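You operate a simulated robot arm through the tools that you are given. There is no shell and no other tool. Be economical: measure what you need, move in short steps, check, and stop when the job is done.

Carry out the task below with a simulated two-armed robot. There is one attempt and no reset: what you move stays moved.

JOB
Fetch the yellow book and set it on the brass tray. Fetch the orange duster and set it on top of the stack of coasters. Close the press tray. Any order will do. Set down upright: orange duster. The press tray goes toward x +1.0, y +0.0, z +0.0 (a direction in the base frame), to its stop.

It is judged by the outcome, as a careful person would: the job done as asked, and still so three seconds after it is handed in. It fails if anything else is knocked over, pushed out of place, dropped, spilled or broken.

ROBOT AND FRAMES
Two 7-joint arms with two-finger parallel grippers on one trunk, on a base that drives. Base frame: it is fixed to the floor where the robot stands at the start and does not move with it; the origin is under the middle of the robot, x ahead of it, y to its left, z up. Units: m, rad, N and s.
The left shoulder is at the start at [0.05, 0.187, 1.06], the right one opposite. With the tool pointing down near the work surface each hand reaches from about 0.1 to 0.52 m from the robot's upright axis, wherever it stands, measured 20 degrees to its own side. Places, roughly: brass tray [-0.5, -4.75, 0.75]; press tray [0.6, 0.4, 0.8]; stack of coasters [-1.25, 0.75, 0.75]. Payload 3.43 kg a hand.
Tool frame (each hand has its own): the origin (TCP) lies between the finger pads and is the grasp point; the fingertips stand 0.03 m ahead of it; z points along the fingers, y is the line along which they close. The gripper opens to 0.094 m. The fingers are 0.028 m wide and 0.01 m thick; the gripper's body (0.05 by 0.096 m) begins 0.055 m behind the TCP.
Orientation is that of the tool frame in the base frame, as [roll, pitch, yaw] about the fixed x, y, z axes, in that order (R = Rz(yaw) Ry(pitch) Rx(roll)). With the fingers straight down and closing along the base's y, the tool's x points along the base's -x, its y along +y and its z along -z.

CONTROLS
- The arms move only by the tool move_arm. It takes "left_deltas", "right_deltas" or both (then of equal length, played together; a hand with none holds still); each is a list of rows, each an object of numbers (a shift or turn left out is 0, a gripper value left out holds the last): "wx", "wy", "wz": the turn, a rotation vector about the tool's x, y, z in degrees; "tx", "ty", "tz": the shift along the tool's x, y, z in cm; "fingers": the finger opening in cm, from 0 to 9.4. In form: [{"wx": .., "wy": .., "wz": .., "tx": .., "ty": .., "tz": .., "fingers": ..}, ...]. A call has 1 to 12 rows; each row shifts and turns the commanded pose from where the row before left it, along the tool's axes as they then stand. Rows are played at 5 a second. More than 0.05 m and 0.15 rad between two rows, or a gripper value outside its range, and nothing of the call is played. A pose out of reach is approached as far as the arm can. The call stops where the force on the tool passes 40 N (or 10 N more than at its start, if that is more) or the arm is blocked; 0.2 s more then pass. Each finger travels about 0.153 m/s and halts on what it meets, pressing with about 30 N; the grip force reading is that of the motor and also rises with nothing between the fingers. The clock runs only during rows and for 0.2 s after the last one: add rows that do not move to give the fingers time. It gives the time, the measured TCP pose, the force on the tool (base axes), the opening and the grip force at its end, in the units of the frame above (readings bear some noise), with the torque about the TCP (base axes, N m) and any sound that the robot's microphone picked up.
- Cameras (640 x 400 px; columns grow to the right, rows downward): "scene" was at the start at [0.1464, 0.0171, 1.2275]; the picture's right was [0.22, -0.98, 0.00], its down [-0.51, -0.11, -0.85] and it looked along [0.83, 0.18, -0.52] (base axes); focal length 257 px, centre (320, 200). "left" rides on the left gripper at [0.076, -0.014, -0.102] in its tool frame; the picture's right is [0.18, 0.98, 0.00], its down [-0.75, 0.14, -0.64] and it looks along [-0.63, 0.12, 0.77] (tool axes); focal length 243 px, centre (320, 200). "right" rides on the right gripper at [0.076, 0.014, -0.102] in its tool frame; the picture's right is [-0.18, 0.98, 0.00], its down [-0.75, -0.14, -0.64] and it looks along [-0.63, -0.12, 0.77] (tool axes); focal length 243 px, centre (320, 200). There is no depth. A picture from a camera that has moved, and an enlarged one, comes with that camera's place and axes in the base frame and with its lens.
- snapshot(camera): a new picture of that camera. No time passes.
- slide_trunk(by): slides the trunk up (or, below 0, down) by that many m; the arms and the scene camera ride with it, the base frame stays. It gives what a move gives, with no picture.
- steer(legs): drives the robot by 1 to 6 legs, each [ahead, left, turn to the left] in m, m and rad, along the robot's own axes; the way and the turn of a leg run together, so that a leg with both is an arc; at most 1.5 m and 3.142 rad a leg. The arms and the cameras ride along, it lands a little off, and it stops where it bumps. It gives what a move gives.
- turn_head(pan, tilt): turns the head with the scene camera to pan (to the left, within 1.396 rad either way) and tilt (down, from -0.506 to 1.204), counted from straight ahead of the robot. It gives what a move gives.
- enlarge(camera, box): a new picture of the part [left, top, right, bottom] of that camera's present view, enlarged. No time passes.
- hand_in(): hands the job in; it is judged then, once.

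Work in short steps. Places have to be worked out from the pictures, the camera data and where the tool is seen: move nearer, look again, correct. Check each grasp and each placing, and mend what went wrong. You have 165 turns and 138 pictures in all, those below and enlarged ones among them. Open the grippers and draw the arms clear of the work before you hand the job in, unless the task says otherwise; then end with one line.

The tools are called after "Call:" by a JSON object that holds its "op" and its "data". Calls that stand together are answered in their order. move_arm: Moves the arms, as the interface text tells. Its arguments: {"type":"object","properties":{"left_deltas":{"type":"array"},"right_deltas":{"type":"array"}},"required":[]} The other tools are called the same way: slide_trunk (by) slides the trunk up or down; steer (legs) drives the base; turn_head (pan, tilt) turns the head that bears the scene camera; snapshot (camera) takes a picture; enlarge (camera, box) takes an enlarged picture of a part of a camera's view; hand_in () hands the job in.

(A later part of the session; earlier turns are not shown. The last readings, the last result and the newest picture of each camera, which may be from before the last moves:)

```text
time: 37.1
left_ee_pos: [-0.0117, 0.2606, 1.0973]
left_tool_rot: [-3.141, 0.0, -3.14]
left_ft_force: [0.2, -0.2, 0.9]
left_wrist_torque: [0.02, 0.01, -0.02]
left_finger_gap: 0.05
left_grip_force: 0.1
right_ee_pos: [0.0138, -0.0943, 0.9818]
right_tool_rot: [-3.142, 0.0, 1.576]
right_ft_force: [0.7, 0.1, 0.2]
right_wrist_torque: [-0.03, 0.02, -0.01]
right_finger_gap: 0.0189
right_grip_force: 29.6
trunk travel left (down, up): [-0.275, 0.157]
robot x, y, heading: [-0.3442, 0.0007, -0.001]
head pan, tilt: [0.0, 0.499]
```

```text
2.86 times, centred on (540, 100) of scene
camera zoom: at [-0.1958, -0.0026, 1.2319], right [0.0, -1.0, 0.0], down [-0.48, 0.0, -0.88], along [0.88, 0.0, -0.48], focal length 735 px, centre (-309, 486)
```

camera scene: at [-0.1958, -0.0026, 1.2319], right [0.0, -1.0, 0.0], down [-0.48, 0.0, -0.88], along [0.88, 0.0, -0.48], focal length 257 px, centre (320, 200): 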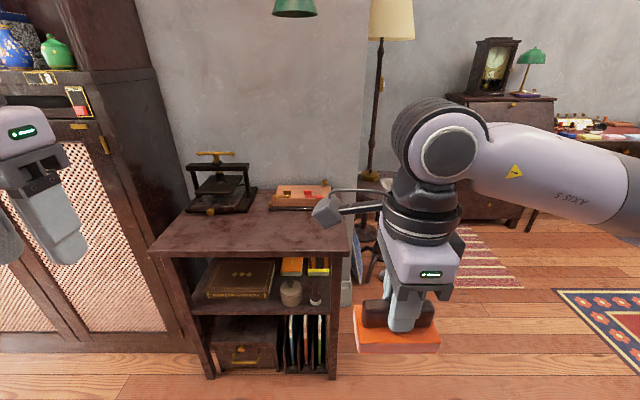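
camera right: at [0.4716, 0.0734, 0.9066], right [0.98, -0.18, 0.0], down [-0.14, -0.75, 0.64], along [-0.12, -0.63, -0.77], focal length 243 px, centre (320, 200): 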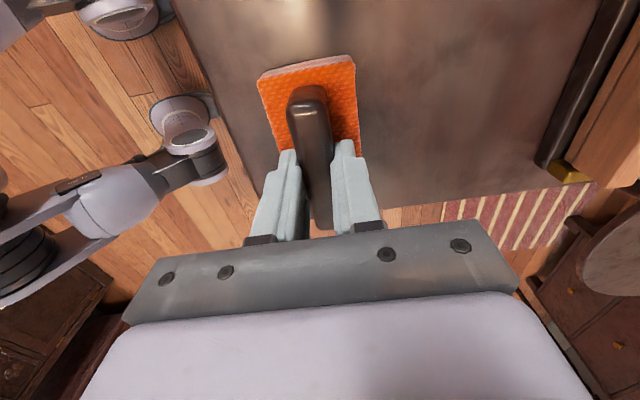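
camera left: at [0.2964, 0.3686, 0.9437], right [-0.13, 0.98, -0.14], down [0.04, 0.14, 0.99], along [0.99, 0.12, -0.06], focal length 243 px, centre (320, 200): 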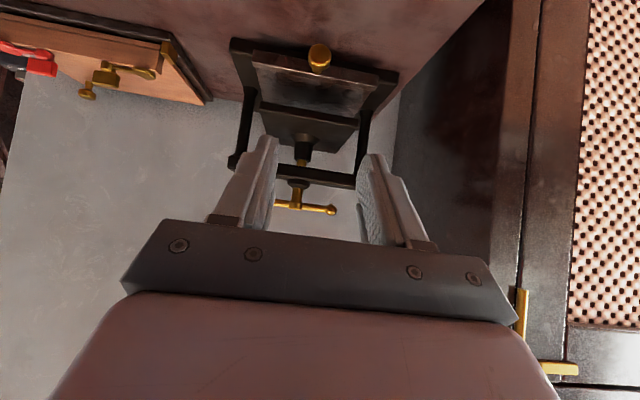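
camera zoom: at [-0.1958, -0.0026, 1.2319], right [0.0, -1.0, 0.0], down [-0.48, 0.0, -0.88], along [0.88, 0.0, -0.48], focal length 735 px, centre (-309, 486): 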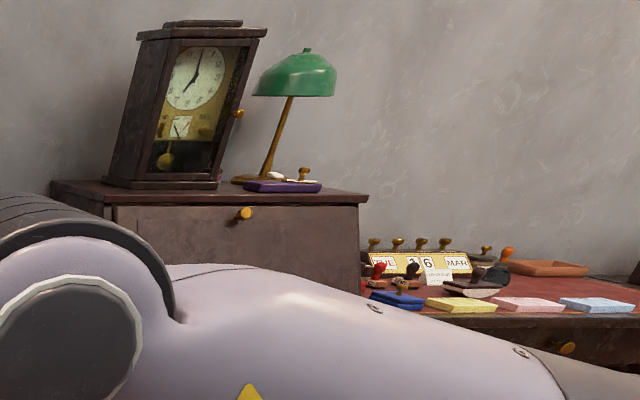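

There is an orange book and a yellow-edged striped one at the back of the shelf, near (0.61, 0.0, 0.45). I'll lower the trunk briefly to see inside it.

Call:
{"op": "slide_trunk", "data": {"by": -0.27}}

Call:
{"op": "turn_head", "data": {"pan": 0.0, "tilt": 0.4}}

Call:
{"op": "enlarge", "data": {"camera": "scene", "box": [160, 130, 440, 330]}}

```text
time: 39.8
left_ee_pos: [-0.0114, 0.2595, 0.8273]
left_tool_rot: [3.141, 0.0, -3.141]
left_ft_force: [0.5, 0.1, 0.4]
left_wrist_torque: [0.0, 0.0, -0.01]
left_finger_gap: 0.05
left_grip_force: 0.0
right_ee_pos: [0.0139, -0.094, 0.7129]
right_tool_rot: [3.141, -0.002, 1.577]
right_ft_force: [0.0, -0.9, -0.5]
right_wrist_torque: [-0.01, 0.01, -0.02]
right_finger_gap: 0.019
right_grip_force: 30.1
trunk travel left (down, up): [-0.005, 0.427]
robot x, y, heading: [-0.3465, 0.0026, -0.002]
head pan, tilt: [0.0, 0.499]
```

```text
time: 40.5
left_ee_pos: [-0.0118, 0.2606, 0.8261]
left_tool_rot: [3.139, -0.001, -3.14]
left_ft_force: [-0.5, 0.1, 0.8]
left_wrist_torque: [-0.01, 0.01, -0.01]
left_finger_gap: 0.0496
left_grip_force: 0.0
right_ee_pos: [0.0127, -0.0933, 0.712]
right_tool_rot: [3.141, 0.0, 1.576]
right_ft_force: [-0.1, 0.4, -0.9]
right_wrist_torque: [-0.02, -0.02, 0.0]
right_finger_gap: 0.0194
right_grip_force: 30.2
trunk travel left (down, up): [-0.005, 0.427]
robot x, y, heading: [-0.345, -0.0012, -0.0]
head pan, tilt: [0.0, 0.4]
```

```text
2.00 times, centred on (300, 230) of scene
camera zoom: at [-0.1941, -0.0026, 0.971], right [0.0, -1.0, 0.0], down [-0.39, 0.0, -0.92], along [0.92, 0.0, -0.39], focal length 515 px, centre (360, 140)
```

zoom: 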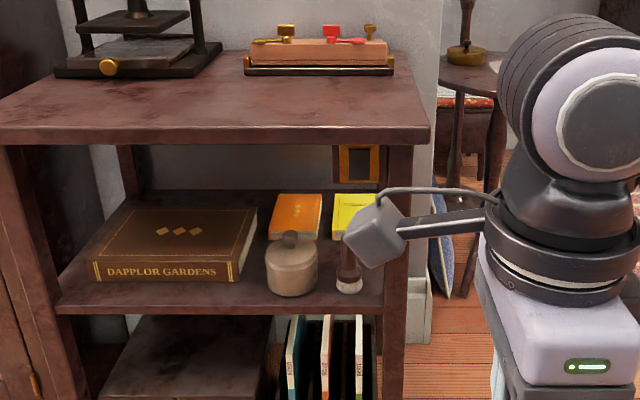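

The yellow book is lying flat at the back right of the shelf. Next I'll deliver the duster: raise the trunk, turn towards the coasters and look.

Call:
{"op": "slide_trunk", "data": {"by": 0.27}}

Call:
{"op": "steer", "data": {"legs": [[0, 0, 1.2], [0, 0, 1.2]]}}

Call:
{"op": "turn_head", "data": {"pan": 0.0, "tilt": 0.55}}

Call:
{"op": "snapshot", "data": {"camera": "scene"}}

```text
time: 43.2
left_ee_pos: [-0.0122, 0.2604, 1.0963]
left_tool_rot: [3.141, 0.001, -3.14]
left_ft_force: [-0.2, 0.7, -0.2]
left_wrist_torque: [-0.01, -0.01, 0.0]
left_finger_gap: 0.05
left_grip_force: 0.0
right_ee_pos: [0.012, -0.0933, 0.9828]
right_tool_rot: [-3.141, -0.001, 1.575]
right_ft_force: [-0.1, -0.6, -0.5]
right_wrist_torque: [-0.01, 0.0, 0.01]
right_finger_gap: 0.0194
right_grip_force: 29.7
trunk travel left (down, up): [-0.275, 0.157]
robot x, y, heading: [-0.3477, 0.0011, 0.001]
head pan, tilt: [0.0, 0.4]
```

```text
time: 49.6
left_ee_pos: [-0.7674, 0.0298, 1.0966]
left_tool_rot: [-3.141, 0.001, -0.738]
left_ft_force: [-0.1, -0.3, -0.3]
left_wrist_torque: [-0.03, 0.01, -0.01]
left_finger_gap: 0.05
left_grip_force: 0.0
right_ee_pos: [-0.5497, 0.3093, 0.9827]
right_tool_rot: [-3.141, 0.001, -2.303]
right_ft_force: [0.1, -0.3, -0.7]
right_wrist_torque: [0.0, 0.02, -0.03]
right_finger_gap: 0.0191
right_grip_force: 29.8
trunk travel left (down, up): [-0.275, 0.157]
robot x, y, heading: [-0.3459, 0.0028, 2.401]
head pan, tilt: [0.0, 0.4]
```

```text
time: 50.3
left_ee_pos: [-0.7674, 0.0304, 1.0965]
left_tool_rot: [-3.141, -0.001, -0.736]
left_ft_force: [0.2, 0.1, -0.2]
left_wrist_torque: [0.01, -0.03, -0.01]
left_finger_gap: 0.0499
left_grip_force: 0.0
right_ee_pos: [-0.5474, 0.3107, 0.9832]
right_tool_rot: [3.142, 0.0, -2.304]
right_ft_force: [0.1, -0.2, -1.2]
right_wrist_torque: [0.01, 0.01, 0.02]
right_finger_gap: 0.0191
right_grip_force: 29.7
trunk travel left (down, up): [-0.275, 0.157]
robot x, y, heading: [-0.3458, -0.0034, 2.406]
head pan, tilt: [0.0, 0.55]
```

```text
102 pictures are left
camera scene: at [-0.4551, 0.0967, 1.2274], right [0.67, 0.74, 0.0], down [0.39, -0.35, -0.85], along [-0.63, 0.57, -0.52], focal length 257 px, centre (320, 200)
```

scene: 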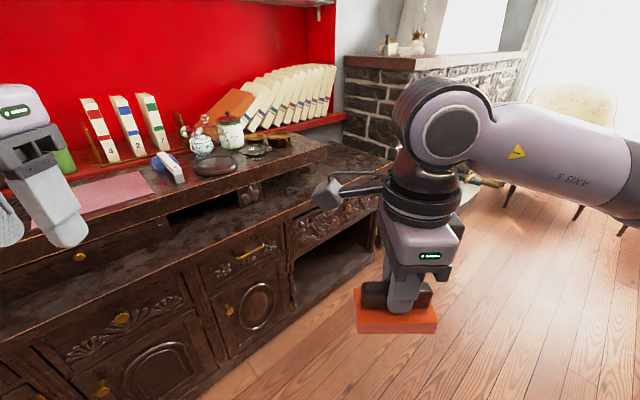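

The coasters should appear near pixel (307, 170) on this sideboard. Zooming in.

Call:
{"op": "enlarge", "data": {"camera": "scene", "box": [140, 90, 400, 260]}}

Call:
{"op": "enlarge", "data": {"camera": "scene", "box": [160, 100, 300, 190]}}

```text
2.35 times, centred on (270, 175) of scene
camera zoom: at [-0.4551, 0.0967, 1.2274], right [0.67, 0.74, 0.0], down [0.39, -0.35, -0.85], along [-0.63, 0.57, -0.52], focal length 606 px, centre (438, 259)
```

zoom: 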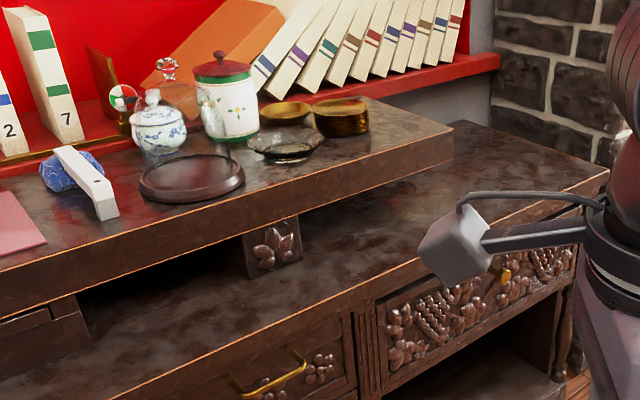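

```text
4.44 times, centred on (230, 145) of scene
camera zoom: at [-0.4551, 0.0967, 1.2274], right [0.67, 0.74, 0.0], down [0.39, -0.35, -0.85], along [-0.63, 0.57, -0.52], focal length 1144 px, centre (720, 444)
```

zoom: 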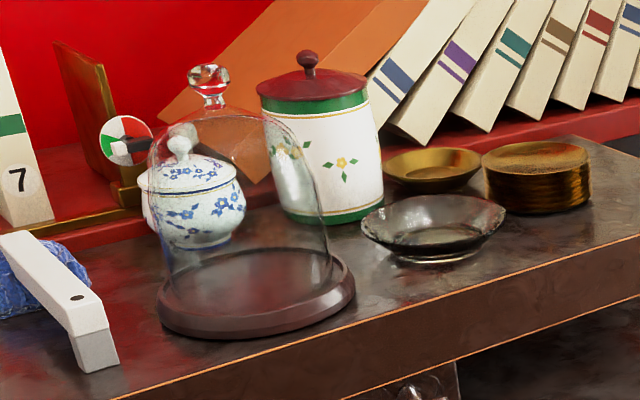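

The stack of coasters is the round brown stack on the raised shelf, next to a brass dish and glassware. I'll square up to the sideboard facing -x and move nearer for a second view.

Call:
{"op": "steer", "data": {"legs": [[0, 0, 0.738], [0.25, -0.55, 0]]}}

Call:
{"op": "turn_head", "data": {"pan": 0.0, "tilt": 0.5}}

Call:
{"op": "snapshot", "data": {"camera": "scene"}}

```text
time: 55.7
left_ee_pos: [-0.929, 0.2822, 1.096]
left_tool_rot: [3.141, 0.0, 0.005]
left_ft_force: [0.0, 0.2, -0.5]
left_wrist_torque: [0.01, -0.01, 0.0]
left_finger_gap: 0.0501
left_grip_force: 0.1
right_ee_pos: [-0.9551, 0.6374, 0.9836]
right_tool_rot: [3.139, -0.002, -1.564]
right_ft_force: [-0.4, -0.2, -1.2]
right_wrist_torque: [0.0, -0.05, 0.02]
right_finger_gap: 0.0191
right_grip_force: 29.5
trunk travel left (down, up): [-0.275, 0.157]
robot x, y, heading: [-0.5985, 0.5423, -3.136]
head pan, tilt: [0.0, 0.55]
```

```text
time: 56.3
left_ee_pos: [-0.9295, 0.2815, 1.0961]
left_tool_rot: [3.141, 0.0, 0.004]
left_ft_force: [0.3, 0.1, 0.4]
left_wrist_torque: [0.0, -0.02, 0.04]
left_finger_gap: 0.0502
left_grip_force: 0.1
right_ee_pos: [-0.9543, 0.6362, 0.9822]
right_tool_rot: [-3.141, 0.001, -1.564]
right_ft_force: [-0.1, 0.6, -0.7]
right_wrist_torque: [0.01, 0.04, -0.01]
right_finger_gap: 0.0192
right_grip_force: 30.1
trunk travel left (down, up): [-0.275, 0.157]
robot x, y, heading: [-0.5948, 0.5452, -3.139]
head pan, tilt: [0.0, 0.499]
```

```text
99 pictures are left
camera scene: at [-0.7449, 0.5411, 1.2319], right [0.0, 1.0, 0.0], down [0.48, 0.0, -0.88], along [-0.88, 0.0, -0.48], focal length 257 px, centre (320, 200)
```

scene: 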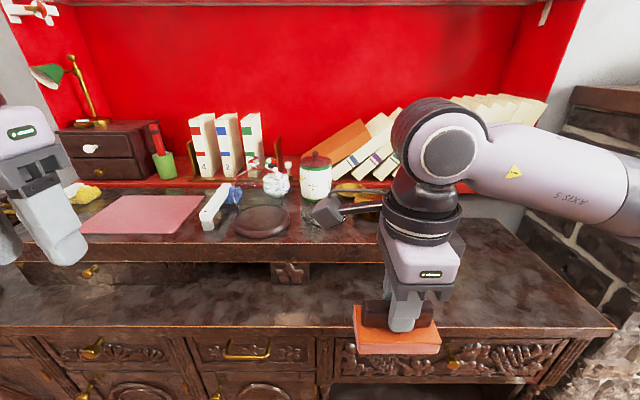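

Triangulation puts the coaster stack at about (-1.465, 0.75), with its top near z≈0.855. I'll raise the trunk for clearance and drive closer, watching for bumps.

Call:
{"op": "slide_trunk", "data": {"by": 0.14}}

Call:
{"op": "steer", "data": {"legs": [[0.17, 0, 0]]}}

Call:
{"op": "turn_head", "data": {"pan": -0.1, "tilt": 0.75}}

Call:
{"op": "snapshot", "data": {"camera": "scene"}}

Call:
{"op": "snapshot", "data": {"camera": "right"}}

```text
time: 58.0
left_ee_pos: [-0.9294, 0.2826, 1.2355]
left_tool_rot: [-3.139, 0.001, 0.003]
left_ft_force: [-0.2, 0.4, 0.8]
left_wrist_torque: [0.02, 0.0, -0.03]
left_finger_gap: 0.0499
left_grip_force: 0.0
right_ee_pos: [-0.9542, 0.6357, 1.1231]
right_tool_rot: [-3.142, -0.001, -1.565]
right_ft_force: [0.0, -0.1, -0.6]
right_wrist_torque: [-0.05, -0.02, 0.01]
right_finger_gap: 0.019
right_grip_force: 30.2
trunk travel left (down, up): [-0.415, 0.017]
robot x, y, heading: [-0.5952, 0.5454, -3.139]
head pan, tilt: [0.0, 0.499]
```

```text
time: 59.5
left_ee_pos: [-1.0993, 0.2814, 1.2357]
left_tool_rot: [3.141, -0.001, 0.003]
left_ft_force: [-0.6, 0.3, -0.5]
left_wrist_torque: [0.01, -0.03, -0.01]
left_finger_gap: 0.0499
left_grip_force: 0.1
right_ee_pos: [-1.1255, 0.6348, 1.1218]
right_tool_rot: [-3.142, 0.0, -1.563]
right_ft_force: [-0.2, 0.0, -0.6]
right_wrist_torque: [-0.02, -0.03, -0.01]
right_finger_gap: 0.0191
right_grip_force: 29.9
trunk travel left (down, up): [-0.415, 0.017]
robot x, y, heading: [-0.7658, 0.5418, -3.136]
head pan, tilt: [0.0, 0.499]
```

```text
time: 60.2
left_ee_pos: [-1.0981, 0.281, 1.2364]
left_tool_rot: [3.141, -0.001, 0.005]
left_ft_force: [0.5, 0.4, -0.5]
left_wrist_torque: [0.01, 0.01, 0.0]
left_finger_gap: 0.0501
left_grip_force: 0.0
right_ee_pos: [-1.1242, 0.6353, 1.123]
right_tool_rot: [-3.142, 0.0, -1.562]
right_ft_force: [-0.1, 0.1, -0.9]
right_wrist_torque: [0.01, 0.02, -0.01]
right_finger_gap: 0.0191
right_grip_force: 29.8
trunk travel left (down, up): [-0.415, 0.017]
robot x, y, heading: [-0.7637, 0.5445, -3.132]
head pan, tilt: [-0.099, 0.75]
```

```text
98 pictures are left
camera scene: at [-0.907, 0.5483, 1.35], right [0.09, 1.0, 0.0], down [0.68, -0.06, -0.73], along [-0.73, 0.07, -0.68], focal length 257 px, centre (320, 200)
```

scene: 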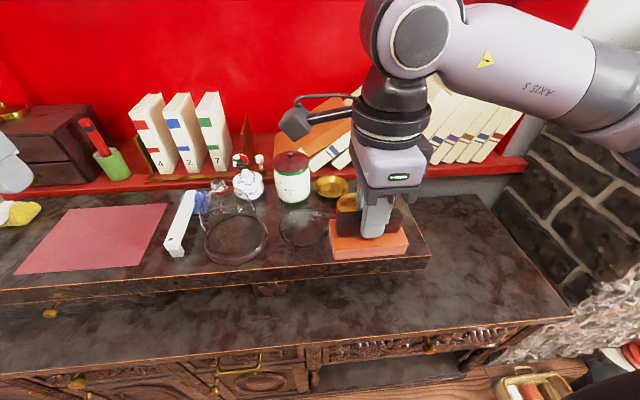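

```text
97 pictures are left
camera right: at [-1.1388, 0.5585, 1.2267], right [-0.98, 0.17, 0.0], down [0.13, 0.76, 0.64], along [0.11, 0.63, -0.77], focal length 243 px, centre (320, 200)
```

right: 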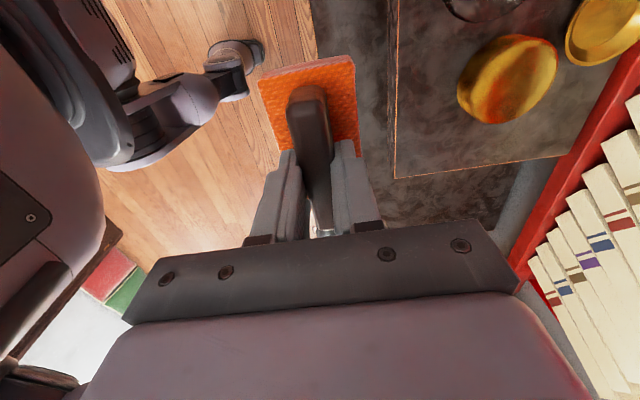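

The hand camera now puts the stack top at about (-1.353, 0.674, 0.90). I'll move the right hand partway towards it, staying high, and look again.

Call:
{"op": "move_arm", "data": {"right_deltas": [{"ty": 3.5, "tx": -0.8}, {"ty": 3.5, "tx": -0.8}, {"ty": 3.5, "tx": -0.8}, {"ty": 3.5, "tx": -0.8}, {}]}}

Call:
{"op": "snapshot", "data": {"camera": "right"}}

Call:
{"op": "enlarge", "data": {"camera": "scene", "box": [180, 110, 460, 290]}}

```text
time: 61.4
left_ee_pos: [-1.0989, 0.2811, 1.2358]
left_tool_rot: [-3.14, 0.002, 0.006]
left_ft_force: [1.3, 0.1, 0.0]
left_wrist_torque: [0.01, 0.02, -0.02]
left_finger_gap: 0.0501
left_grip_force: 0.0
right_ee_pos: [-1.2649, 0.6659, 1.122]
right_tool_rot: [3.141, 0.001, -1.561]
right_ft_force: [0.2, 0.3, -1.0]
right_wrist_torque: [-0.02, 0.01, -0.01]
right_finger_gap: 0.0192
right_grip_force: 29.8
trunk travel left (down, up): [-0.415, 0.017]
robot x, y, heading: [-0.7661, 0.5429, -3.138]
head pan, tilt: [-0.099, 0.75]
```

```text
96 pictures are left
camera right: at [-1.2788, 0.5892, 1.2261], right [-0.98, 0.17, 0.0], down [0.13, 0.76, 0.64], along [0.11, 0.63, -0.77], focal length 243 px, centre (320, 200)
```

right: 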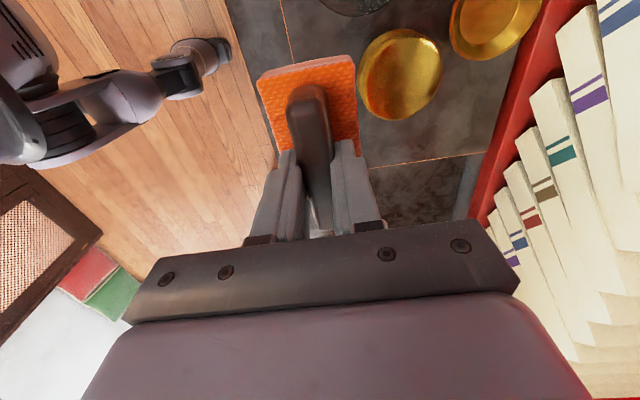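

```text
2.22 times, centred on (320, 200) of scene
camera zoom: at [-0.9067, 0.5484, 1.35], right [0.09, 1.0, 0.0], down [0.68, -0.06, -0.73], along [-0.73, 0.07, -0.68], focal length 572 px, centre (320, 200)
```

zoom: 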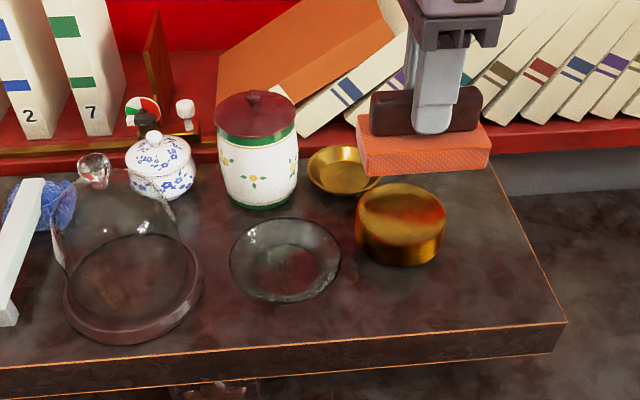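

The stack top is near (-1.368, 0.68) at z≈0.87–0.89. I'll move the duster directly above it, still high.

Call:
{"op": "move_arm", "data": {"right_deltas": [{"ty": 3.5, "tx": -0.5}, {"ty": 3.5, "tx": -0.5}, {"ty": 3.3, "tx": -0.4}, {}]}}

Call:
{"op": "snapshot", "data": {"camera": "right"}}

Call:
{"op": "enlarge", "data": {"camera": "scene", "box": [260, 110, 460, 240]}}

```text
time: 62.4
left_ee_pos: [-1.0987, 0.2815, 1.2352]
left_tool_rot: [3.141, -0.001, 0.006]
left_ft_force: [-0.2, 0.3, 0.1]
left_wrist_torque: [0.0, -0.01, -0.04]
left_finger_gap: 0.0497
left_grip_force: 0.1
right_ee_pos: [-1.3683, 0.6789, 1.1232]
right_tool_rot: [3.139, 0.0, -1.56]
right_ft_force: [0.5, 0.5, -1.0]
right_wrist_torque: [0.01, -0.03, -0.01]
right_finger_gap: 0.0191
right_grip_force: 29.8
trunk travel left (down, up): [-0.415, 0.017]
robot x, y, heading: [-0.7657, 0.5439, -3.136]
head pan, tilt: [-0.099, 0.75]
```

```text
94 pictures are left
camera right: at [-1.3828, 0.6021, 1.2268], right [-0.98, 0.17, 0.0], down [0.13, 0.76, 0.64], along [0.11, 0.63, -0.77], focal length 243 px, centre (320, 200)
```

right: 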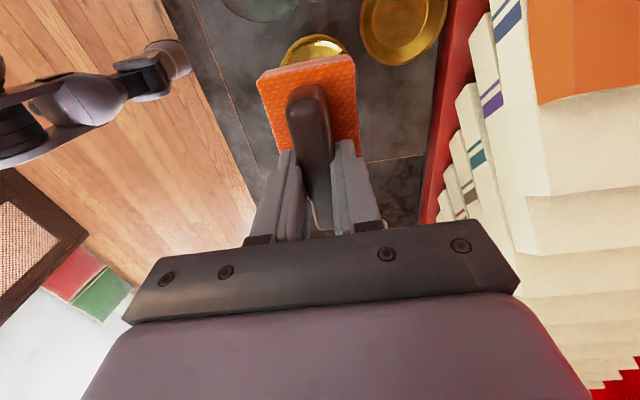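

```text
3.08 times, centred on (360, 175) of scene
camera zoom: at [-0.9068, 0.5489, 1.35], right [0.09, 1.0, 0.0], down [0.68, -0.06, -0.73], along [-0.73, 0.07, -0.68], focal length 792 px, centre (197, 277)
```

zoom: 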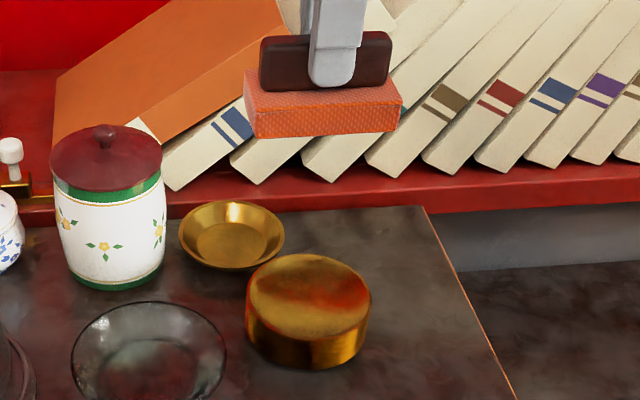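

The stack's near edge and both views agree on a centre near (-1.372, 0.682). I'll adjust slightly and descend partway.

Call:
{"op": "move_arm", "data": {"right_deltas": [{"tx": -0.3, "ty": 0.3, "tz": 3}, {"tz": 3}, {"tz": 3}, {"tz": 2}, {}]}}

Call:
{"op": "enlarge", "data": {"camera": "scene", "box": [260, 110, 460, 240]}}

Call:
{"op": "snapshot", "data": {"camera": "right"}}

```text
time: 63.6
left_ee_pos: [-1.098, 0.2806, 1.2363]
left_tool_rot: [3.141, 0.0, 0.005]
left_ft_force: [0.1, 0.4, 0.3]
left_wrist_torque: [0.01, -0.01, -0.02]
left_finger_gap: 0.05
left_grip_force: 0.0
right_ee_pos: [-1.3712, 0.6816, 1.012]
right_tool_rot: [3.14, 0.001, -1.564]
right_ft_force: [0.2, 0.3, -1.1]
right_wrist_torque: [-0.03, -0.02, 0.0]
right_finger_gap: 0.019
right_grip_force: 29.5
trunk travel left (down, up): [-0.415, 0.017]
robot x, y, heading: [-0.7664, 0.5396, -3.136]
head pan, tilt: [-0.099, 0.75]
```

```text
3.08 times, centred on (360, 175) of scene
camera zoom: at [-0.9069, 0.5483, 1.35], right [0.09, 1.0, 0.0], down [0.68, -0.06, -0.73], along [-0.73, 0.07, -0.68], focal length 792 px, centre (197, 277)
```

zoom: 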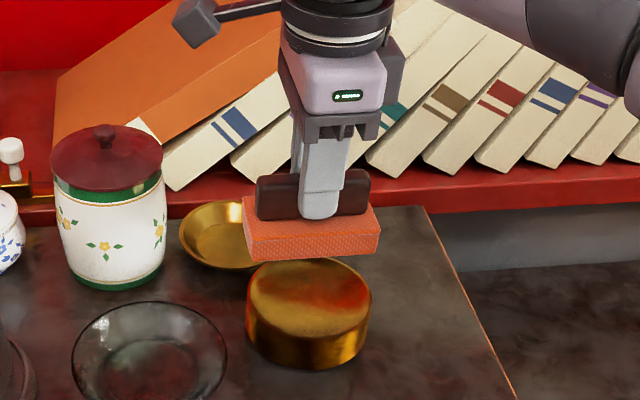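

```text
91 pictures are left
camera right: at [-1.3852, 0.6052, 1.1166], right [-0.98, 0.17, 0.0], down [0.13, 0.76, 0.64], along [0.11, 0.63, -0.77], focal length 243 px, centre (320, 200)
```

right: 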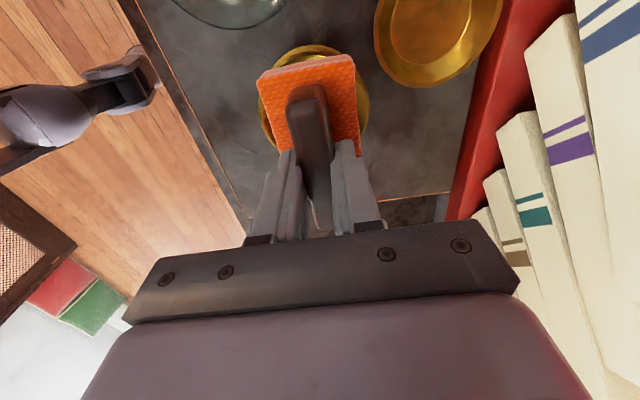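

Well centred over the stack. I expect contact near TCP z≈0.95, so I'll lower in fine steps.

Call:
{"op": "move_arm", "data": {"right_deltas": [{"tz": 2}, {"tz": 1.5}, {"tz": 0.7}, {}]}}

Call:
{"op": "enlarge", "data": {"camera": "scene", "box": [300, 150, 400, 240]}}

```text
time: 64.6
left_ee_pos: [-1.099, 0.2815, 1.2369]
left_tool_rot: [-3.14, -0.001, 0.004]
left_ft_force: [0.5, -0.4, 0.4]
left_wrist_torque: [0.0, 0.01, -0.01]
left_finger_gap: 0.0499
left_grip_force: 0.1
right_ee_pos: [-1.3724, 0.6806, 0.9703]
right_tool_rot: [-3.141, -0.001, -1.563]
right_ft_force: [-0.2, 0.1, -0.6]
right_wrist_torque: [0.01, 0.0, 0.02]
right_finger_gap: 0.019
right_grip_force: 30.2
trunk travel left (down, up): [-0.415, 0.017]
robot x, y, heading: [-0.7679, 0.5466, -3.136]
head pan, tilt: [-0.099, 0.75]
```

```text
4.44 times, centred on (350, 195) of scene
camera zoom: at [-0.907, 0.5483, 1.35], right [0.09, 1.0, 0.0], down [0.68, -0.06, -0.73], along [-0.73, 0.07, -0.68], focal length 1144 px, centre (187, 222)
```

zoom: 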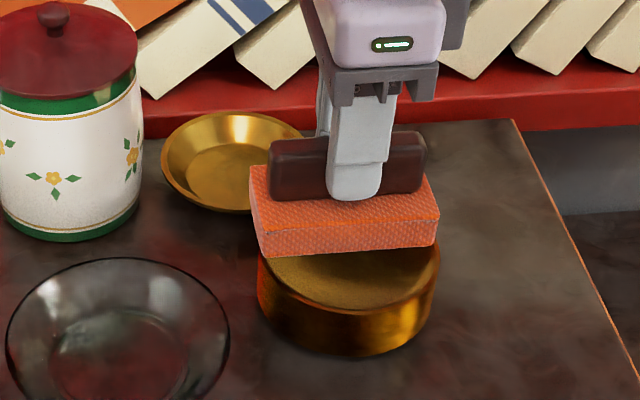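

Call:
{"op": "move_arm", "data": {"right_deltas": [{"tz": 1}, {"tz": 0.5}, {"tz": 0.3}, {"tz": 0.3}, {}]}}

Call:
{"op": "enlarge", "data": {"camera": "scene", "box": [300, 150, 400, 240]}}

```text
time: 65.8
left_ee_pos: [-1.0956, 0.2807, 1.2376]
left_tool_rot: [-3.14, 0.003, 0.005]
left_ft_force: [0.8, 0.1, -0.6]
left_wrist_torque: [0.0, 0.0, 0.02]
left_finger_gap: 0.0499
left_grip_force: 0.1
right_ee_pos: [-1.3711, 0.6815, 0.9549]
right_tool_rot: [3.132, -0.001, -1.561]
right_ft_force: [0.5, 2.9, 29.2]
right_wrist_torque: [0.38, -0.4, 0.02]
right_finger_gap: 0.0189
right_grip_force: 29.8
trunk travel left (down, up): [-0.415, 0.017]
robot x, y, heading: [-0.7635, 0.5436, -3.137]
head pan, tilt: [-0.099, 0.75]
```

```text
4.44 times, centred on (350, 195) of scene
camera zoom: at [-0.9037, 0.5479, 1.3508], right [0.09, 1.0, 0.0], down [0.68, -0.06, -0.73], along [-0.73, 0.07, -0.68], focal length 1144 px, centre (187, 222)
```

zoom: 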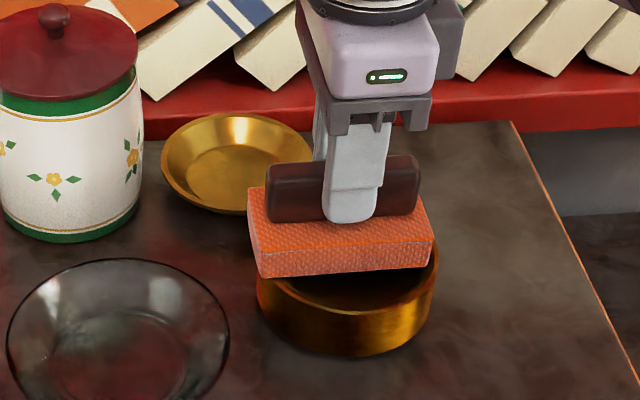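

Contact at TCP z≈0.955, and the duster is about 5 mm off centre. I'll lift slightly, correct, and set it back lightly.

Call:
{"op": "move_arm", "data": {"right_deltas": [{"tz": -0.7}, {"ty": -0.5, "tx": -0.4}, {"tz": 0.4}, {"tz": 0.2}, {}]}}

```text
time: 67.0
left_ee_pos: [-1.0964, 0.2803, 1.2369]
left_tool_rot: [3.141, 0.003, 0.006]
left_ft_force: [0.4, -0.3, 0.0]
left_wrist_torque: [-0.01, -0.01, -0.02]
left_finger_gap: 0.0502
left_grip_force: 0.1
right_ee_pos: [-1.366, 0.6842, 0.9553]
right_tool_rot: [3.135, -0.002, -1.562]
right_ft_force: [1.3, -1.2, 26.3]
right_wrist_torque: [0.09, -0.42, 0.04]
right_finger_gap: 0.0191
right_grip_force: 30.3
trunk travel left (down, up): [-0.415, 0.017]
robot x, y, heading: [-0.7677, 0.5455, -3.132]
head pan, tilt: [-0.099, 0.75]
```

Resting in contact. I'll relieve the pressure slightly, then open the fingers.

Call:
{"op": "move_arm", "data": {"right_deltas": [{"tz": -0.3}, {"fingers": 2.6}, {"fingers": 3.5}, {"fingers": 4}, {}]}}

Call:
{"op": "enlarge", "data": {"camera": "scene", "box": [300, 150, 400, 240]}}

```text
time: 68.2
left_ee_pos: [-1.0998, 0.2808, 1.2376]
left_tool_rot: [3.14, 0.0, 0.007]
left_ft_force: [-0.2, 1.4, 0.2]
left_wrist_torque: [-0.01, -0.03, -0.01]
left_finger_gap: 0.0501
left_grip_force: 0.1
right_ee_pos: [-1.3664, 0.6851, 0.954]
right_tool_rot: [-3.14, 0.001, -1.562]
right_ft_force: [0.1, -0.4, 0.2]
right_wrist_torque: [-0.04, 0.01, 0.01]
right_finger_gap: 0.0399
right_grip_force: 0.0
trunk travel left (down, up): [-0.415, 0.017]
robot x, y, heading: [-0.7676, 0.5401, -3.132]
head pan, tilt: [-0.099, 0.75]
```

```text
4.44 times, centred on (350, 195) of scene
camera zoom: at [-0.907, 0.5483, 1.3499], right [0.09, 1.0, 0.0], down [0.68, -0.06, -0.73], along [-0.73, 0.07, -0.68], focal length 1144 px, centre (187, 222)
```

zoom: 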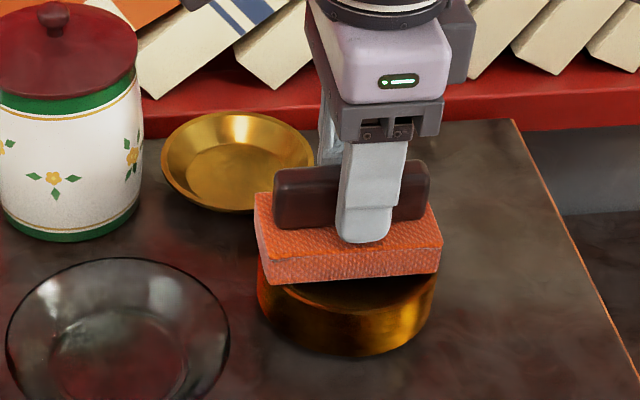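

Released and level. I'll lift the hand straight up, then pull it back and check.

Call:
{"op": "move_arm", "data": {"right_deltas": [{"tz": -2}, {"tz": -4}, {"tz": -4}, {"tz": -4}, {"ty": -4}, {"ty": -4}, {"ty": -4}, {"ty": -4}, {"ty": -4}, {}]}}

Call:
{"op": "enlarge", "data": {"camera": "scene", "box": [180, 110, 460, 290]}}

```text
time: 70.4
left_ee_pos: [-1.0987, 0.2812, 1.2358]
left_tool_rot: [3.14, -0.001, 0.005]
left_ft_force: [0.1, -0.4, 0.2]
left_wrist_torque: [-0.02, 0.02, -0.01]
left_finger_gap: 0.0499
left_grip_force: 0.0
right_ee_pos: [-1.1664, 0.6868, 1.0937]
right_tool_rot: [3.141, -0.001, -1.562]
right_ft_force: [-1.0, 0.0, 0.6]
right_wrist_torque: [-0.03, 0.0, -0.01]
right_finger_gap: 0.04
right_grip_force: 0.1
trunk travel left (down, up): [-0.415, 0.017]
robot x, y, heading: [-0.7661, 0.5453, -3.136]
head pan, tilt: [-0.099, 0.75]
```

```text
2.22 times, centred on (320, 200) of scene
camera zoom: at [-0.9071, 0.5482, 1.3499], right [0.09, 1.0, 0.0], down [0.68, -0.06, -0.73], along [-0.73, 0.07, -0.68], focal length 572 px, centre (320, 200)
```

zoom: 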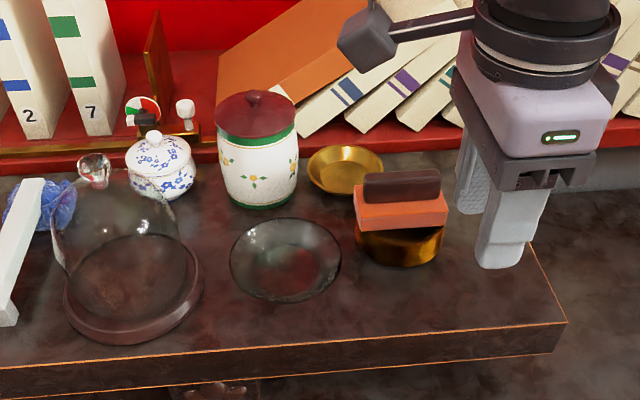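

The duster is upright on the coasters. Next is the book, which I think is best reached from the open right side of the table. I'll back away and drive around, stopping first to look from a distance.

Call:
{"op": "steer", "data": {"legs": [[-0.3, 0, 0], [0, 0, -1.57], [-1.2, 0, 0]]}}

Call:
{"op": "turn_head", "data": {"pan": -0.9, "tilt": 0.4}}

Call:
{"op": "snapshot", "data": {"camera": "scene"}}

```text
time: 81.9
left_ee_pos: [-0.7066, -0.3269, 1.237]
left_tool_rot: [3.141, 0.0, -1.556]
left_ft_force: [0.0, -0.6, 0.5]
left_wrist_torque: [0.03, -0.01, -0.01]
left_finger_gap: 0.0499
left_grip_force: 0.0
right_ee_pos: [-0.3012, -0.2548, 1.0943]
right_tool_rot: [-3.141, 0.0, -3.122]
right_ft_force: [-0.5, 0.0, -0.1]
right_wrist_torque: [-0.05, -0.01, -0.02]
right_finger_gap: 0.0402
right_grip_force: 0.1
trunk travel left (down, up): [-0.415, 0.017]
robot x, y, heading: [-0.4425, -0.6539, 1.586]
head pan, tilt: [-0.099, 0.75]
```

```text
time: 83.1
left_ee_pos: [-0.7066, -0.3255, 1.2367]
left_tool_rot: [-3.141, -0.001, -1.555]
left_ft_force: [0.0, -0.8, 0.4]
left_wrist_torque: [0.03, 0.01, -0.04]
left_finger_gap: 0.0501
left_grip_force: 0.1
right_ee_pos: [-0.301, -0.2537, 1.094]
right_tool_rot: [3.141, -0.001, -3.124]
right_ft_force: [-1.3, -0.4, 0.1]
right_wrist_torque: [-0.01, -0.02, -0.03]
right_finger_gap: 0.0401
right_grip_force: 0.1
trunk travel left (down, up): [-0.415, 0.017]
robot x, y, heading: [-0.4394, -0.653, 1.583]
head pan, tilt: [-0.901, 0.4]
```

```text
86 pictures are left
camera scene: at [-0.3695, -0.5405, 1.381], right [0.63, -0.77, 0.0], down [-0.3, -0.25, -0.92], along [0.71, 0.58, -0.39], focal length 257 px, centre (320, 200)
```

scene: 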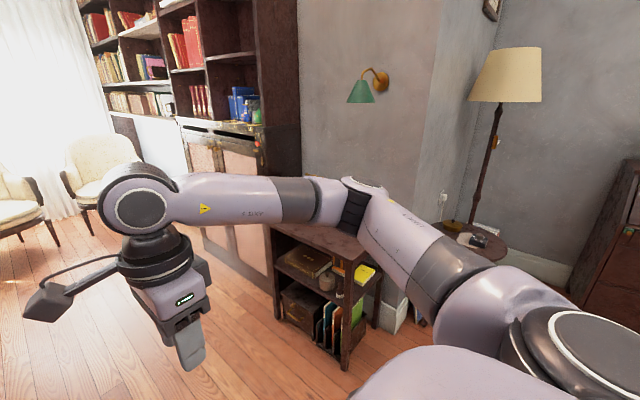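

The side does look open. I'll zoom in to plan the approach.

Call:
{"op": "enlarge", "data": {"camera": "scene", "box": [260, 210, 440, 380]}}

```text
2.35 times, centred on (350, 295) of scene
camera zoom: at [-0.3695, -0.5405, 1.381], right [0.63, -0.77, 0.0], down [-0.3, -0.25, -0.92], along [0.71, 0.58, -0.39], focal length 606 px, centre (249, -24)
```

zoom: 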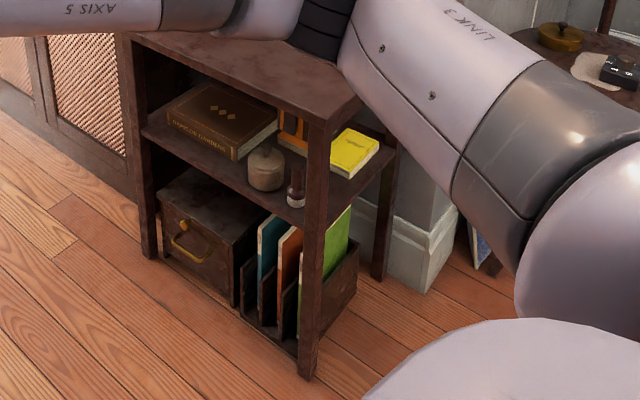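

The side is open and the book lies at about x 0.59–0.72, y -0.047–0.04, right by the shelf edge. I'll approach from the front-right at a heading of about 1.0 rad.

Call:
{"op": "steer", "data": {"legs": [[0, 0, -0.58], [0.5, -0.47, 0]]}}

Call:
{"op": "turn_head", "data": {"pan": -0.1, "tilt": 0.8}}

Call:
{"op": "snapshot", "data": {"camera": "scene"}}

```text
time: 88.5
left_ee_pos: [0.1857, -0.0658, 1.2368]
left_tool_rot: [-3.142, -0.001, -2.139]
left_ft_force: [-0.3, 0.9, -0.5]
left_wrist_torque: [0.02, 0.04, 0.0]
left_finger_gap: 0.0502
left_grip_force: 0.0
right_ee_pos: [0.5625, -0.2275, 1.0939]
right_tool_rot: [3.141, -0.002, 2.578]
right_ft_force: [-0.1, 1.1, -0.5]
right_wrist_torque: [-0.01, 0.01, -0.03]
right_finger_gap: 0.0398
right_grip_force: 0.0
trunk travel left (down, up): [-0.415, 0.017]
robot x, y, heading: [0.2254, -0.4861, 1.005]
head pan, tilt: [-0.901, 0.4]
```

```text
time: 89.6
left_ee_pos: [0.185, -0.0662, 1.2354]
left_tool_rot: [3.141, 0.001, -2.138]
left_ft_force: [0.4, -0.1, 0.4]
left_wrist_torque: [0.0, 0.01, 0.0]
left_finger_gap: 0.0499
left_grip_force: 0.1
right_ee_pos: [0.5636, -0.2284, 1.095]
right_tool_rot: [3.141, 0.0, 2.577]
right_ft_force: [0.4, -0.5, 0.0]
right_wrist_torque: [-0.03, 0.0, 0.02]
right_finger_gap: 0.04
right_grip_force: 0.1
trunk travel left (down, up): [-0.415, 0.017]
robot x, y, heading: [0.2231, -0.4891, 1.002]
head pan, tilt: [-0.099, 0.799]
```

```text
84 pictures are left
camera scene: at [0.307, -0.3765, 1.346], right [0.79, -0.62, 0.0], down [-0.44, -0.56, -0.7], along [0.43, 0.55, -0.72], focal length 257 px, centre (320, 200)
```

scene: 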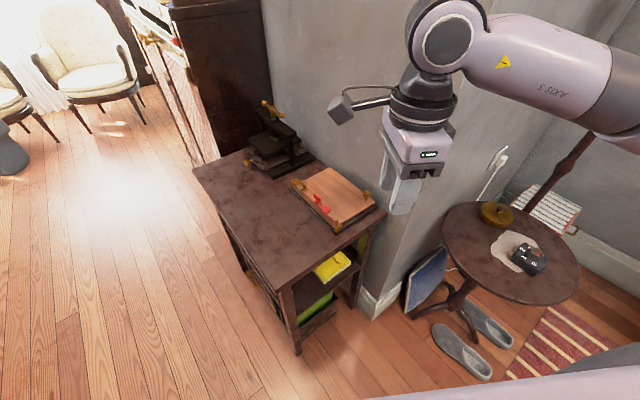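

The right elbow could come near the round table if I lower the trunk as the arm is now. I'll first pitch the hand forward, with its closing axis vertical, at this height and see how the arm folds.

Call:
{"op": "move_arm", "data": {"right_deltas": [{"wx": -8}, {"wx": -8}, {"wx": -8}, {"wx": -8}, {"wx": -8}, {"wx": -8}, {"wx": -8}, {}]}}

Call:
{"op": "snapshot", "data": {"camera": "scene"}}

```text
time: 91.4
left_ee_pos: [0.1852, -0.0646, 1.2362]
left_tool_rot: [3.141, 0.001, -2.138]
left_ft_force: [0.4, 0.3, 0.7]
left_wrist_torque: [0.02, 0.0, 0.02]
left_finger_gap: 0.0498
left_grip_force: 0.1
right_ee_pos: [0.5625, -0.2277, 1.0939]
right_tool_rot: [2.164, 0.0, 2.576]
right_ft_force: [0.5, -1.0, 0.7]
right_wrist_torque: [-0.01, -0.02, 0.01]
right_finger_gap: 0.0401
right_grip_force: 0.0
trunk travel left (down, up): [-0.415, 0.017]
robot x, y, heading: [0.224, -0.4881, 1.0]
head pan, tilt: [-0.099, 0.799]
```

```text
83 pictures are left
camera scene: at [0.3069, -0.3765, 1.346], right [0.79, -0.62, 0.0], down [-0.44, -0.56, -0.7], along [0.43, 0.55, -0.72], focal length 257 px, centre (320, 200)
```

scene: 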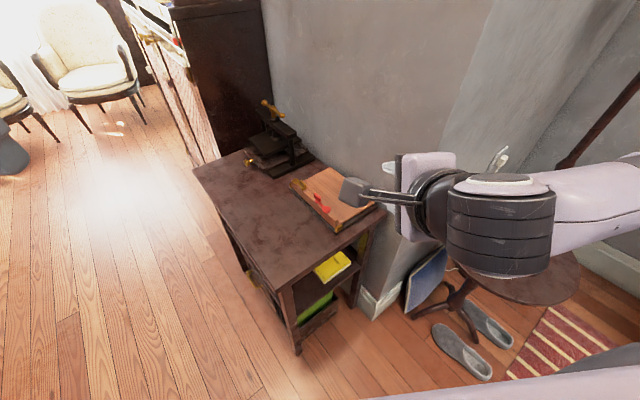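

The forearm still hangs over the round table. I'll reposition with a heading of about 0.45 so the elbow stays over open floor and the hand points leftwards into the shelf.

Call:
{"op": "steer", "data": {"legs": [[0, 0.12, 0], [0, 0, -0.55]]}}

Call:
{"op": "move_arm", "data": {"right_deltas": [{"wy": 8}, {"wy": 8}, {"wy": 8}, {}]}}

Call:
{"op": "turn_head", "data": {"pan": 0.1, "tilt": 0.7}}

Call:
{"op": "snapshot", "data": {"camera": "scene"}}

```text
time: 94.1
left_ee_pos: [0.308, -0.0404, 1.2379]
left_tool_rot: [-3.141, 0.0, -2.682]
left_ft_force: [-0.3, -0.5, 0.2]
left_wrist_torque: [-0.02, 0.03, -0.01]
left_finger_gap: 0.05
left_grip_force: 0.1
right_ee_pos: [0.5461, -0.3733, 1.0941]
right_tool_rot: [2.166, 0.001, 2.033]
right_ft_force: [0.1, -0.5, 0.0]
right_wrist_torque: [0.01, -0.02, 0.0]
right_finger_gap: 0.0396
right_grip_force: 0.1
trunk travel left (down, up): [-0.415, 0.017]
robot x, y, heading: [0.1235, -0.4244, 0.457]
head pan, tilt: [-0.099, 0.799]
```

```text
time: 95.1
left_ee_pos: [0.3074, -0.0406, 1.2364]
left_tool_rot: [-3.14, 0.001, -2.682]
left_ft_force: [-0.6, 0.2, -0.7]
left_wrist_torque: [0.0, -0.01, 0.02]
left_finger_gap: 0.0499
left_grip_force: 0.1
right_ee_pos: [0.5564, -0.3633, 1.094]
right_tool_rot: [2.125, -0.23, 2.388]
right_ft_force: [-0.4, -0.2, 0.0]
right_wrist_torque: [0.01, 0.02, -0.02]
right_finger_gap: 0.0398
right_grip_force: 0.0
right hand out of reach, approached as far as the arm can: row 1, 2
trunk travel left (down, up): [-0.415, 0.017]
robot x, y, heading: [0.1237, -0.4228, 0.459]
head pan, tilt: [-0.099, 0.799]
```

```text
time: 95.9
left_ee_pos: [0.3065, -0.0403, 1.2363]
left_tool_rot: [-3.141, 0.0, -2.68]
left_ft_force: [0.3, -0.3, -0.3]
left_wrist_torque: [0.01, 0.04, 0.0]
left_finger_gap: 0.0502
left_grip_force: 0.1
right_ee_pos: [0.5559, -0.3633, 1.0944]
right_tool_rot: [2.123, -0.232, 2.386]
right_ft_force: [0.4, -0.2, 0.7]
right_wrist_torque: [0.02, 0.03, -0.02]
right_finger_gap: 0.0403
right_grip_force: 0.2
trunk travel left (down, up): [-0.415, 0.017]
robot x, y, heading: [0.125, -0.4218, 0.46]
head pan, tilt: [0.099, 0.7]
```

```text
82 pictures are left
camera scene: at [0.2484, -0.3533, 1.3542], right [0.53, -0.85, 0.0], down [-0.55, -0.34, -0.76], along [0.65, 0.41, -0.64], focal length 257 px, centre (320, 200)
```

scene: 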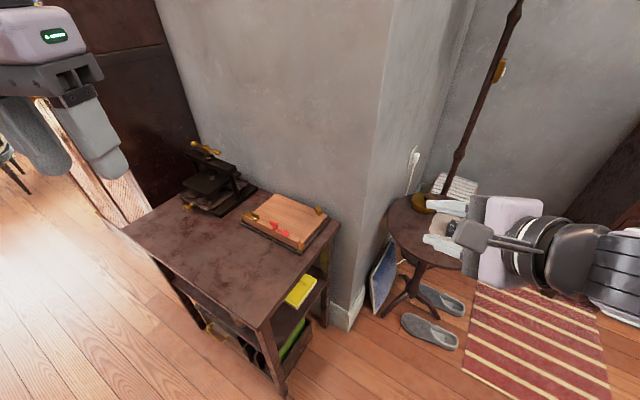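

The elbow is now over open floor. I'll draw the left hand back a bit, then lower the trunk.

Call:
{"op": "move_arm", "data": {"left_deltas": [{"tx": 4}, {"tx": 4}, {"tz": -4}, {}]}}

Call:
{"op": "slide_trunk", "data": {"by": -0.4}}

Call:
{"op": "turn_head", "data": {"pan": 0.1, "tilt": 0.5}}

Call:
{"op": "snapshot", "data": {"camera": "scene"}}

```text
time: 96.9
left_ee_pos: [0.2347, -0.0768, 1.2774]
left_tool_rot: [-3.139, 0.001, -2.682]
left_ft_force: [-0.8, 0.5, -0.3]
left_wrist_torque: [0.0, -0.02, 0.0]
left_finger_gap: 0.0501
left_grip_force: 0.1
right_ee_pos: [0.5568, -0.3648, 1.0939]
right_tool_rot: [2.125, -0.23, 2.387]
right_ft_force: [-1.2, -0.4, -0.8]
right_wrist_torque: [-0.04, -0.02, 0.01]
right_finger_gap: 0.0399
right_grip_force: 0.0
trunk travel left (down, up): [-0.415, 0.017]
robot x, y, heading: [0.1224, -0.424, 0.459]
head pan, tilt: [0.099, 0.7]
```

```text
time: 100.7
left_ee_pos: [0.2368, -0.0755, 0.8764]
left_tool_rot: [3.142, 0.001, -2.682]
left_ft_force: [0.0, 0.3, -1.0]
left_wrist_torque: [0.03, -0.02, 0.06]
left_finger_gap: 0.0498
left_grip_force: 0.1
right_ee_pos: [0.5578, -0.3646, 0.6935]
right_tool_rot: [2.125, -0.231, 2.387]
right_ft_force: [0.3, 0.6, 0.0]
right_wrist_torque: [0.02, -0.05, 0.01]
right_finger_gap: 0.0398
right_grip_force: 0.1
trunk travel left (down, up): [-0.015, 0.417]
robot x, y, heading: [0.1232, -0.4192, 0.461]
head pan, tilt: [0.099, 0.7]
```

```text
time: 101.4
left_ee_pos: [0.2361, -0.076, 0.8764]
left_tool_rot: [3.141, 0.001, -2.683]
left_ft_force: [-0.3, 0.4, -0.1]
left_wrist_torque: [-0.04, -0.02, -0.01]
left_finger_gap: 0.0502
left_grip_force: 0.1
right_ee_pos: [0.5567, -0.3649, 0.6941]
right_tool_rot: [2.123, -0.23, 2.385]
right_ft_force: [-0.3, 0.2, 0.3]
right_wrist_torque: [0.02, 0.03, 0.02]
right_finger_gap: 0.0402
right_grip_force: 0.1
trunk travel left (down, up): [-0.015, 0.417]
robot x, y, heading: [0.1236, -0.422, 0.456]
head pan, tilt: [0.099, 0.499]
```

```text
81 pictures are left
camera scene: at [0.2535, -0.3501, 0.9719], right [0.53, -0.85, 0.0], down [-0.41, -0.25, -0.88], along [0.74, 0.47, -0.48], focal length 257 px, centre (320, 200)
```

scene: 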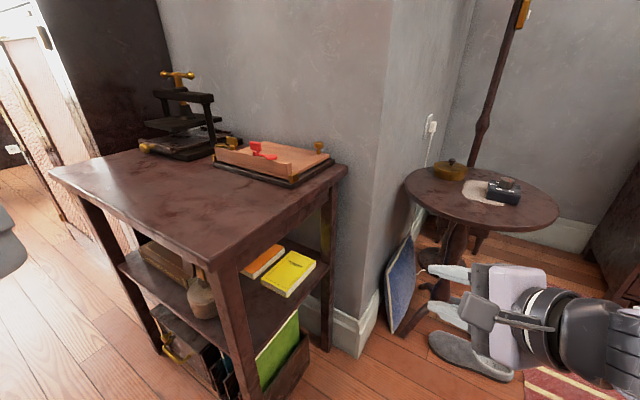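

A clear view of the book. I'll zoom in to measure it against the shelf edge.

Call:
{"op": "enlarge", "data": {"camera": "scene", "box": [230, 220, 350, 320]}}

Call:
{"op": "snapshot", "data": {"camera": "right"}}

```text
4.00 times, centred on (290, 270) of scene
camera zoom: at [0.2535, -0.3501, 0.9719], right [0.53, -0.85, 0.0], down [-0.41, -0.25, -0.88], along [0.74, 0.47, -0.48], focal length 1029 px, centre (440, -80)
```

zoom: 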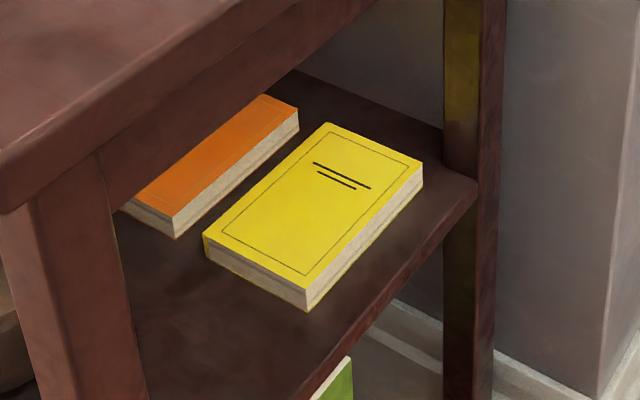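

```text
79 pictures are left
camera right: at [0.4586, -0.3818, 0.777], right [0.62, 0.12, 0.77], down [0.15, -0.99, 0.04], along [0.77, 0.09, -0.63], focal length 243 px, centre (320, 200)
```

right: 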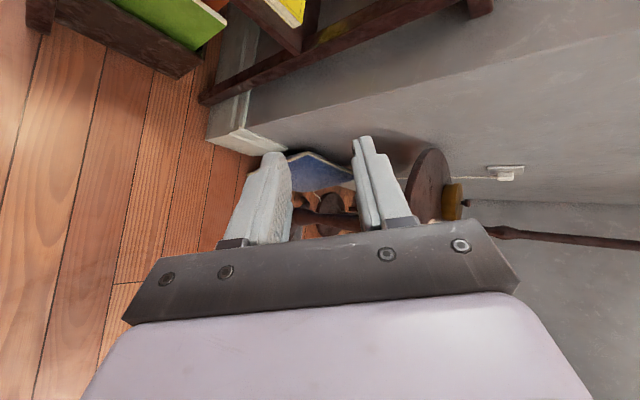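

Measured: the book spans x 0.59–0.724, y -0.034–0.053, top z≈0.46, and the shelf edge is at y≈-0.072. I'll press a fingertip on the cover, drag the book about 7 cm past the edge, then pinch the overhang. First I'll set the tool to a 45° tilt.

Call:
{"op": "move_arm", "data": {"right_deltas": [{"wx": 3.75, "wy": 1.2, "wz": -5.1, "fingers": 0}, {"wx": 3.75, "wy": 1.2, "wz": -5.1}, {"wx": 3.75, "wy": 1.2, "wz": -5.1}, {"wx": 3.75, "wy": 1.1, "wz": -5.1}, {}, {}]}}

```text
time: 102.8
left_ee_pos: [0.2349, -0.0765, 0.8771]
left_tool_rot: [3.142, 0.002, -2.684]
left_ft_force: [-0.1, -0.5, 0.8]
left_wrist_torque: [0.01, 0.0, 0.01]
left_finger_gap: 0.0501
left_grip_force: 0.1
right_ee_pos: [0.5563, -0.3636, 0.6933]
right_tool_rot: [2.357, -0.002, 2.674]
right_ft_force: [-0.8, -0.3, 0.1]
right_wrist_torque: [0.0, 0.0, -0.02]
right_finger_gap: 0.0
right_grip_force: 30.1
trunk travel left (down, up): [-0.015, 0.417]
robot x, y, heading: [0.122, -0.4244, 0.461]
head pan, tilt: [0.099, 0.499]
```

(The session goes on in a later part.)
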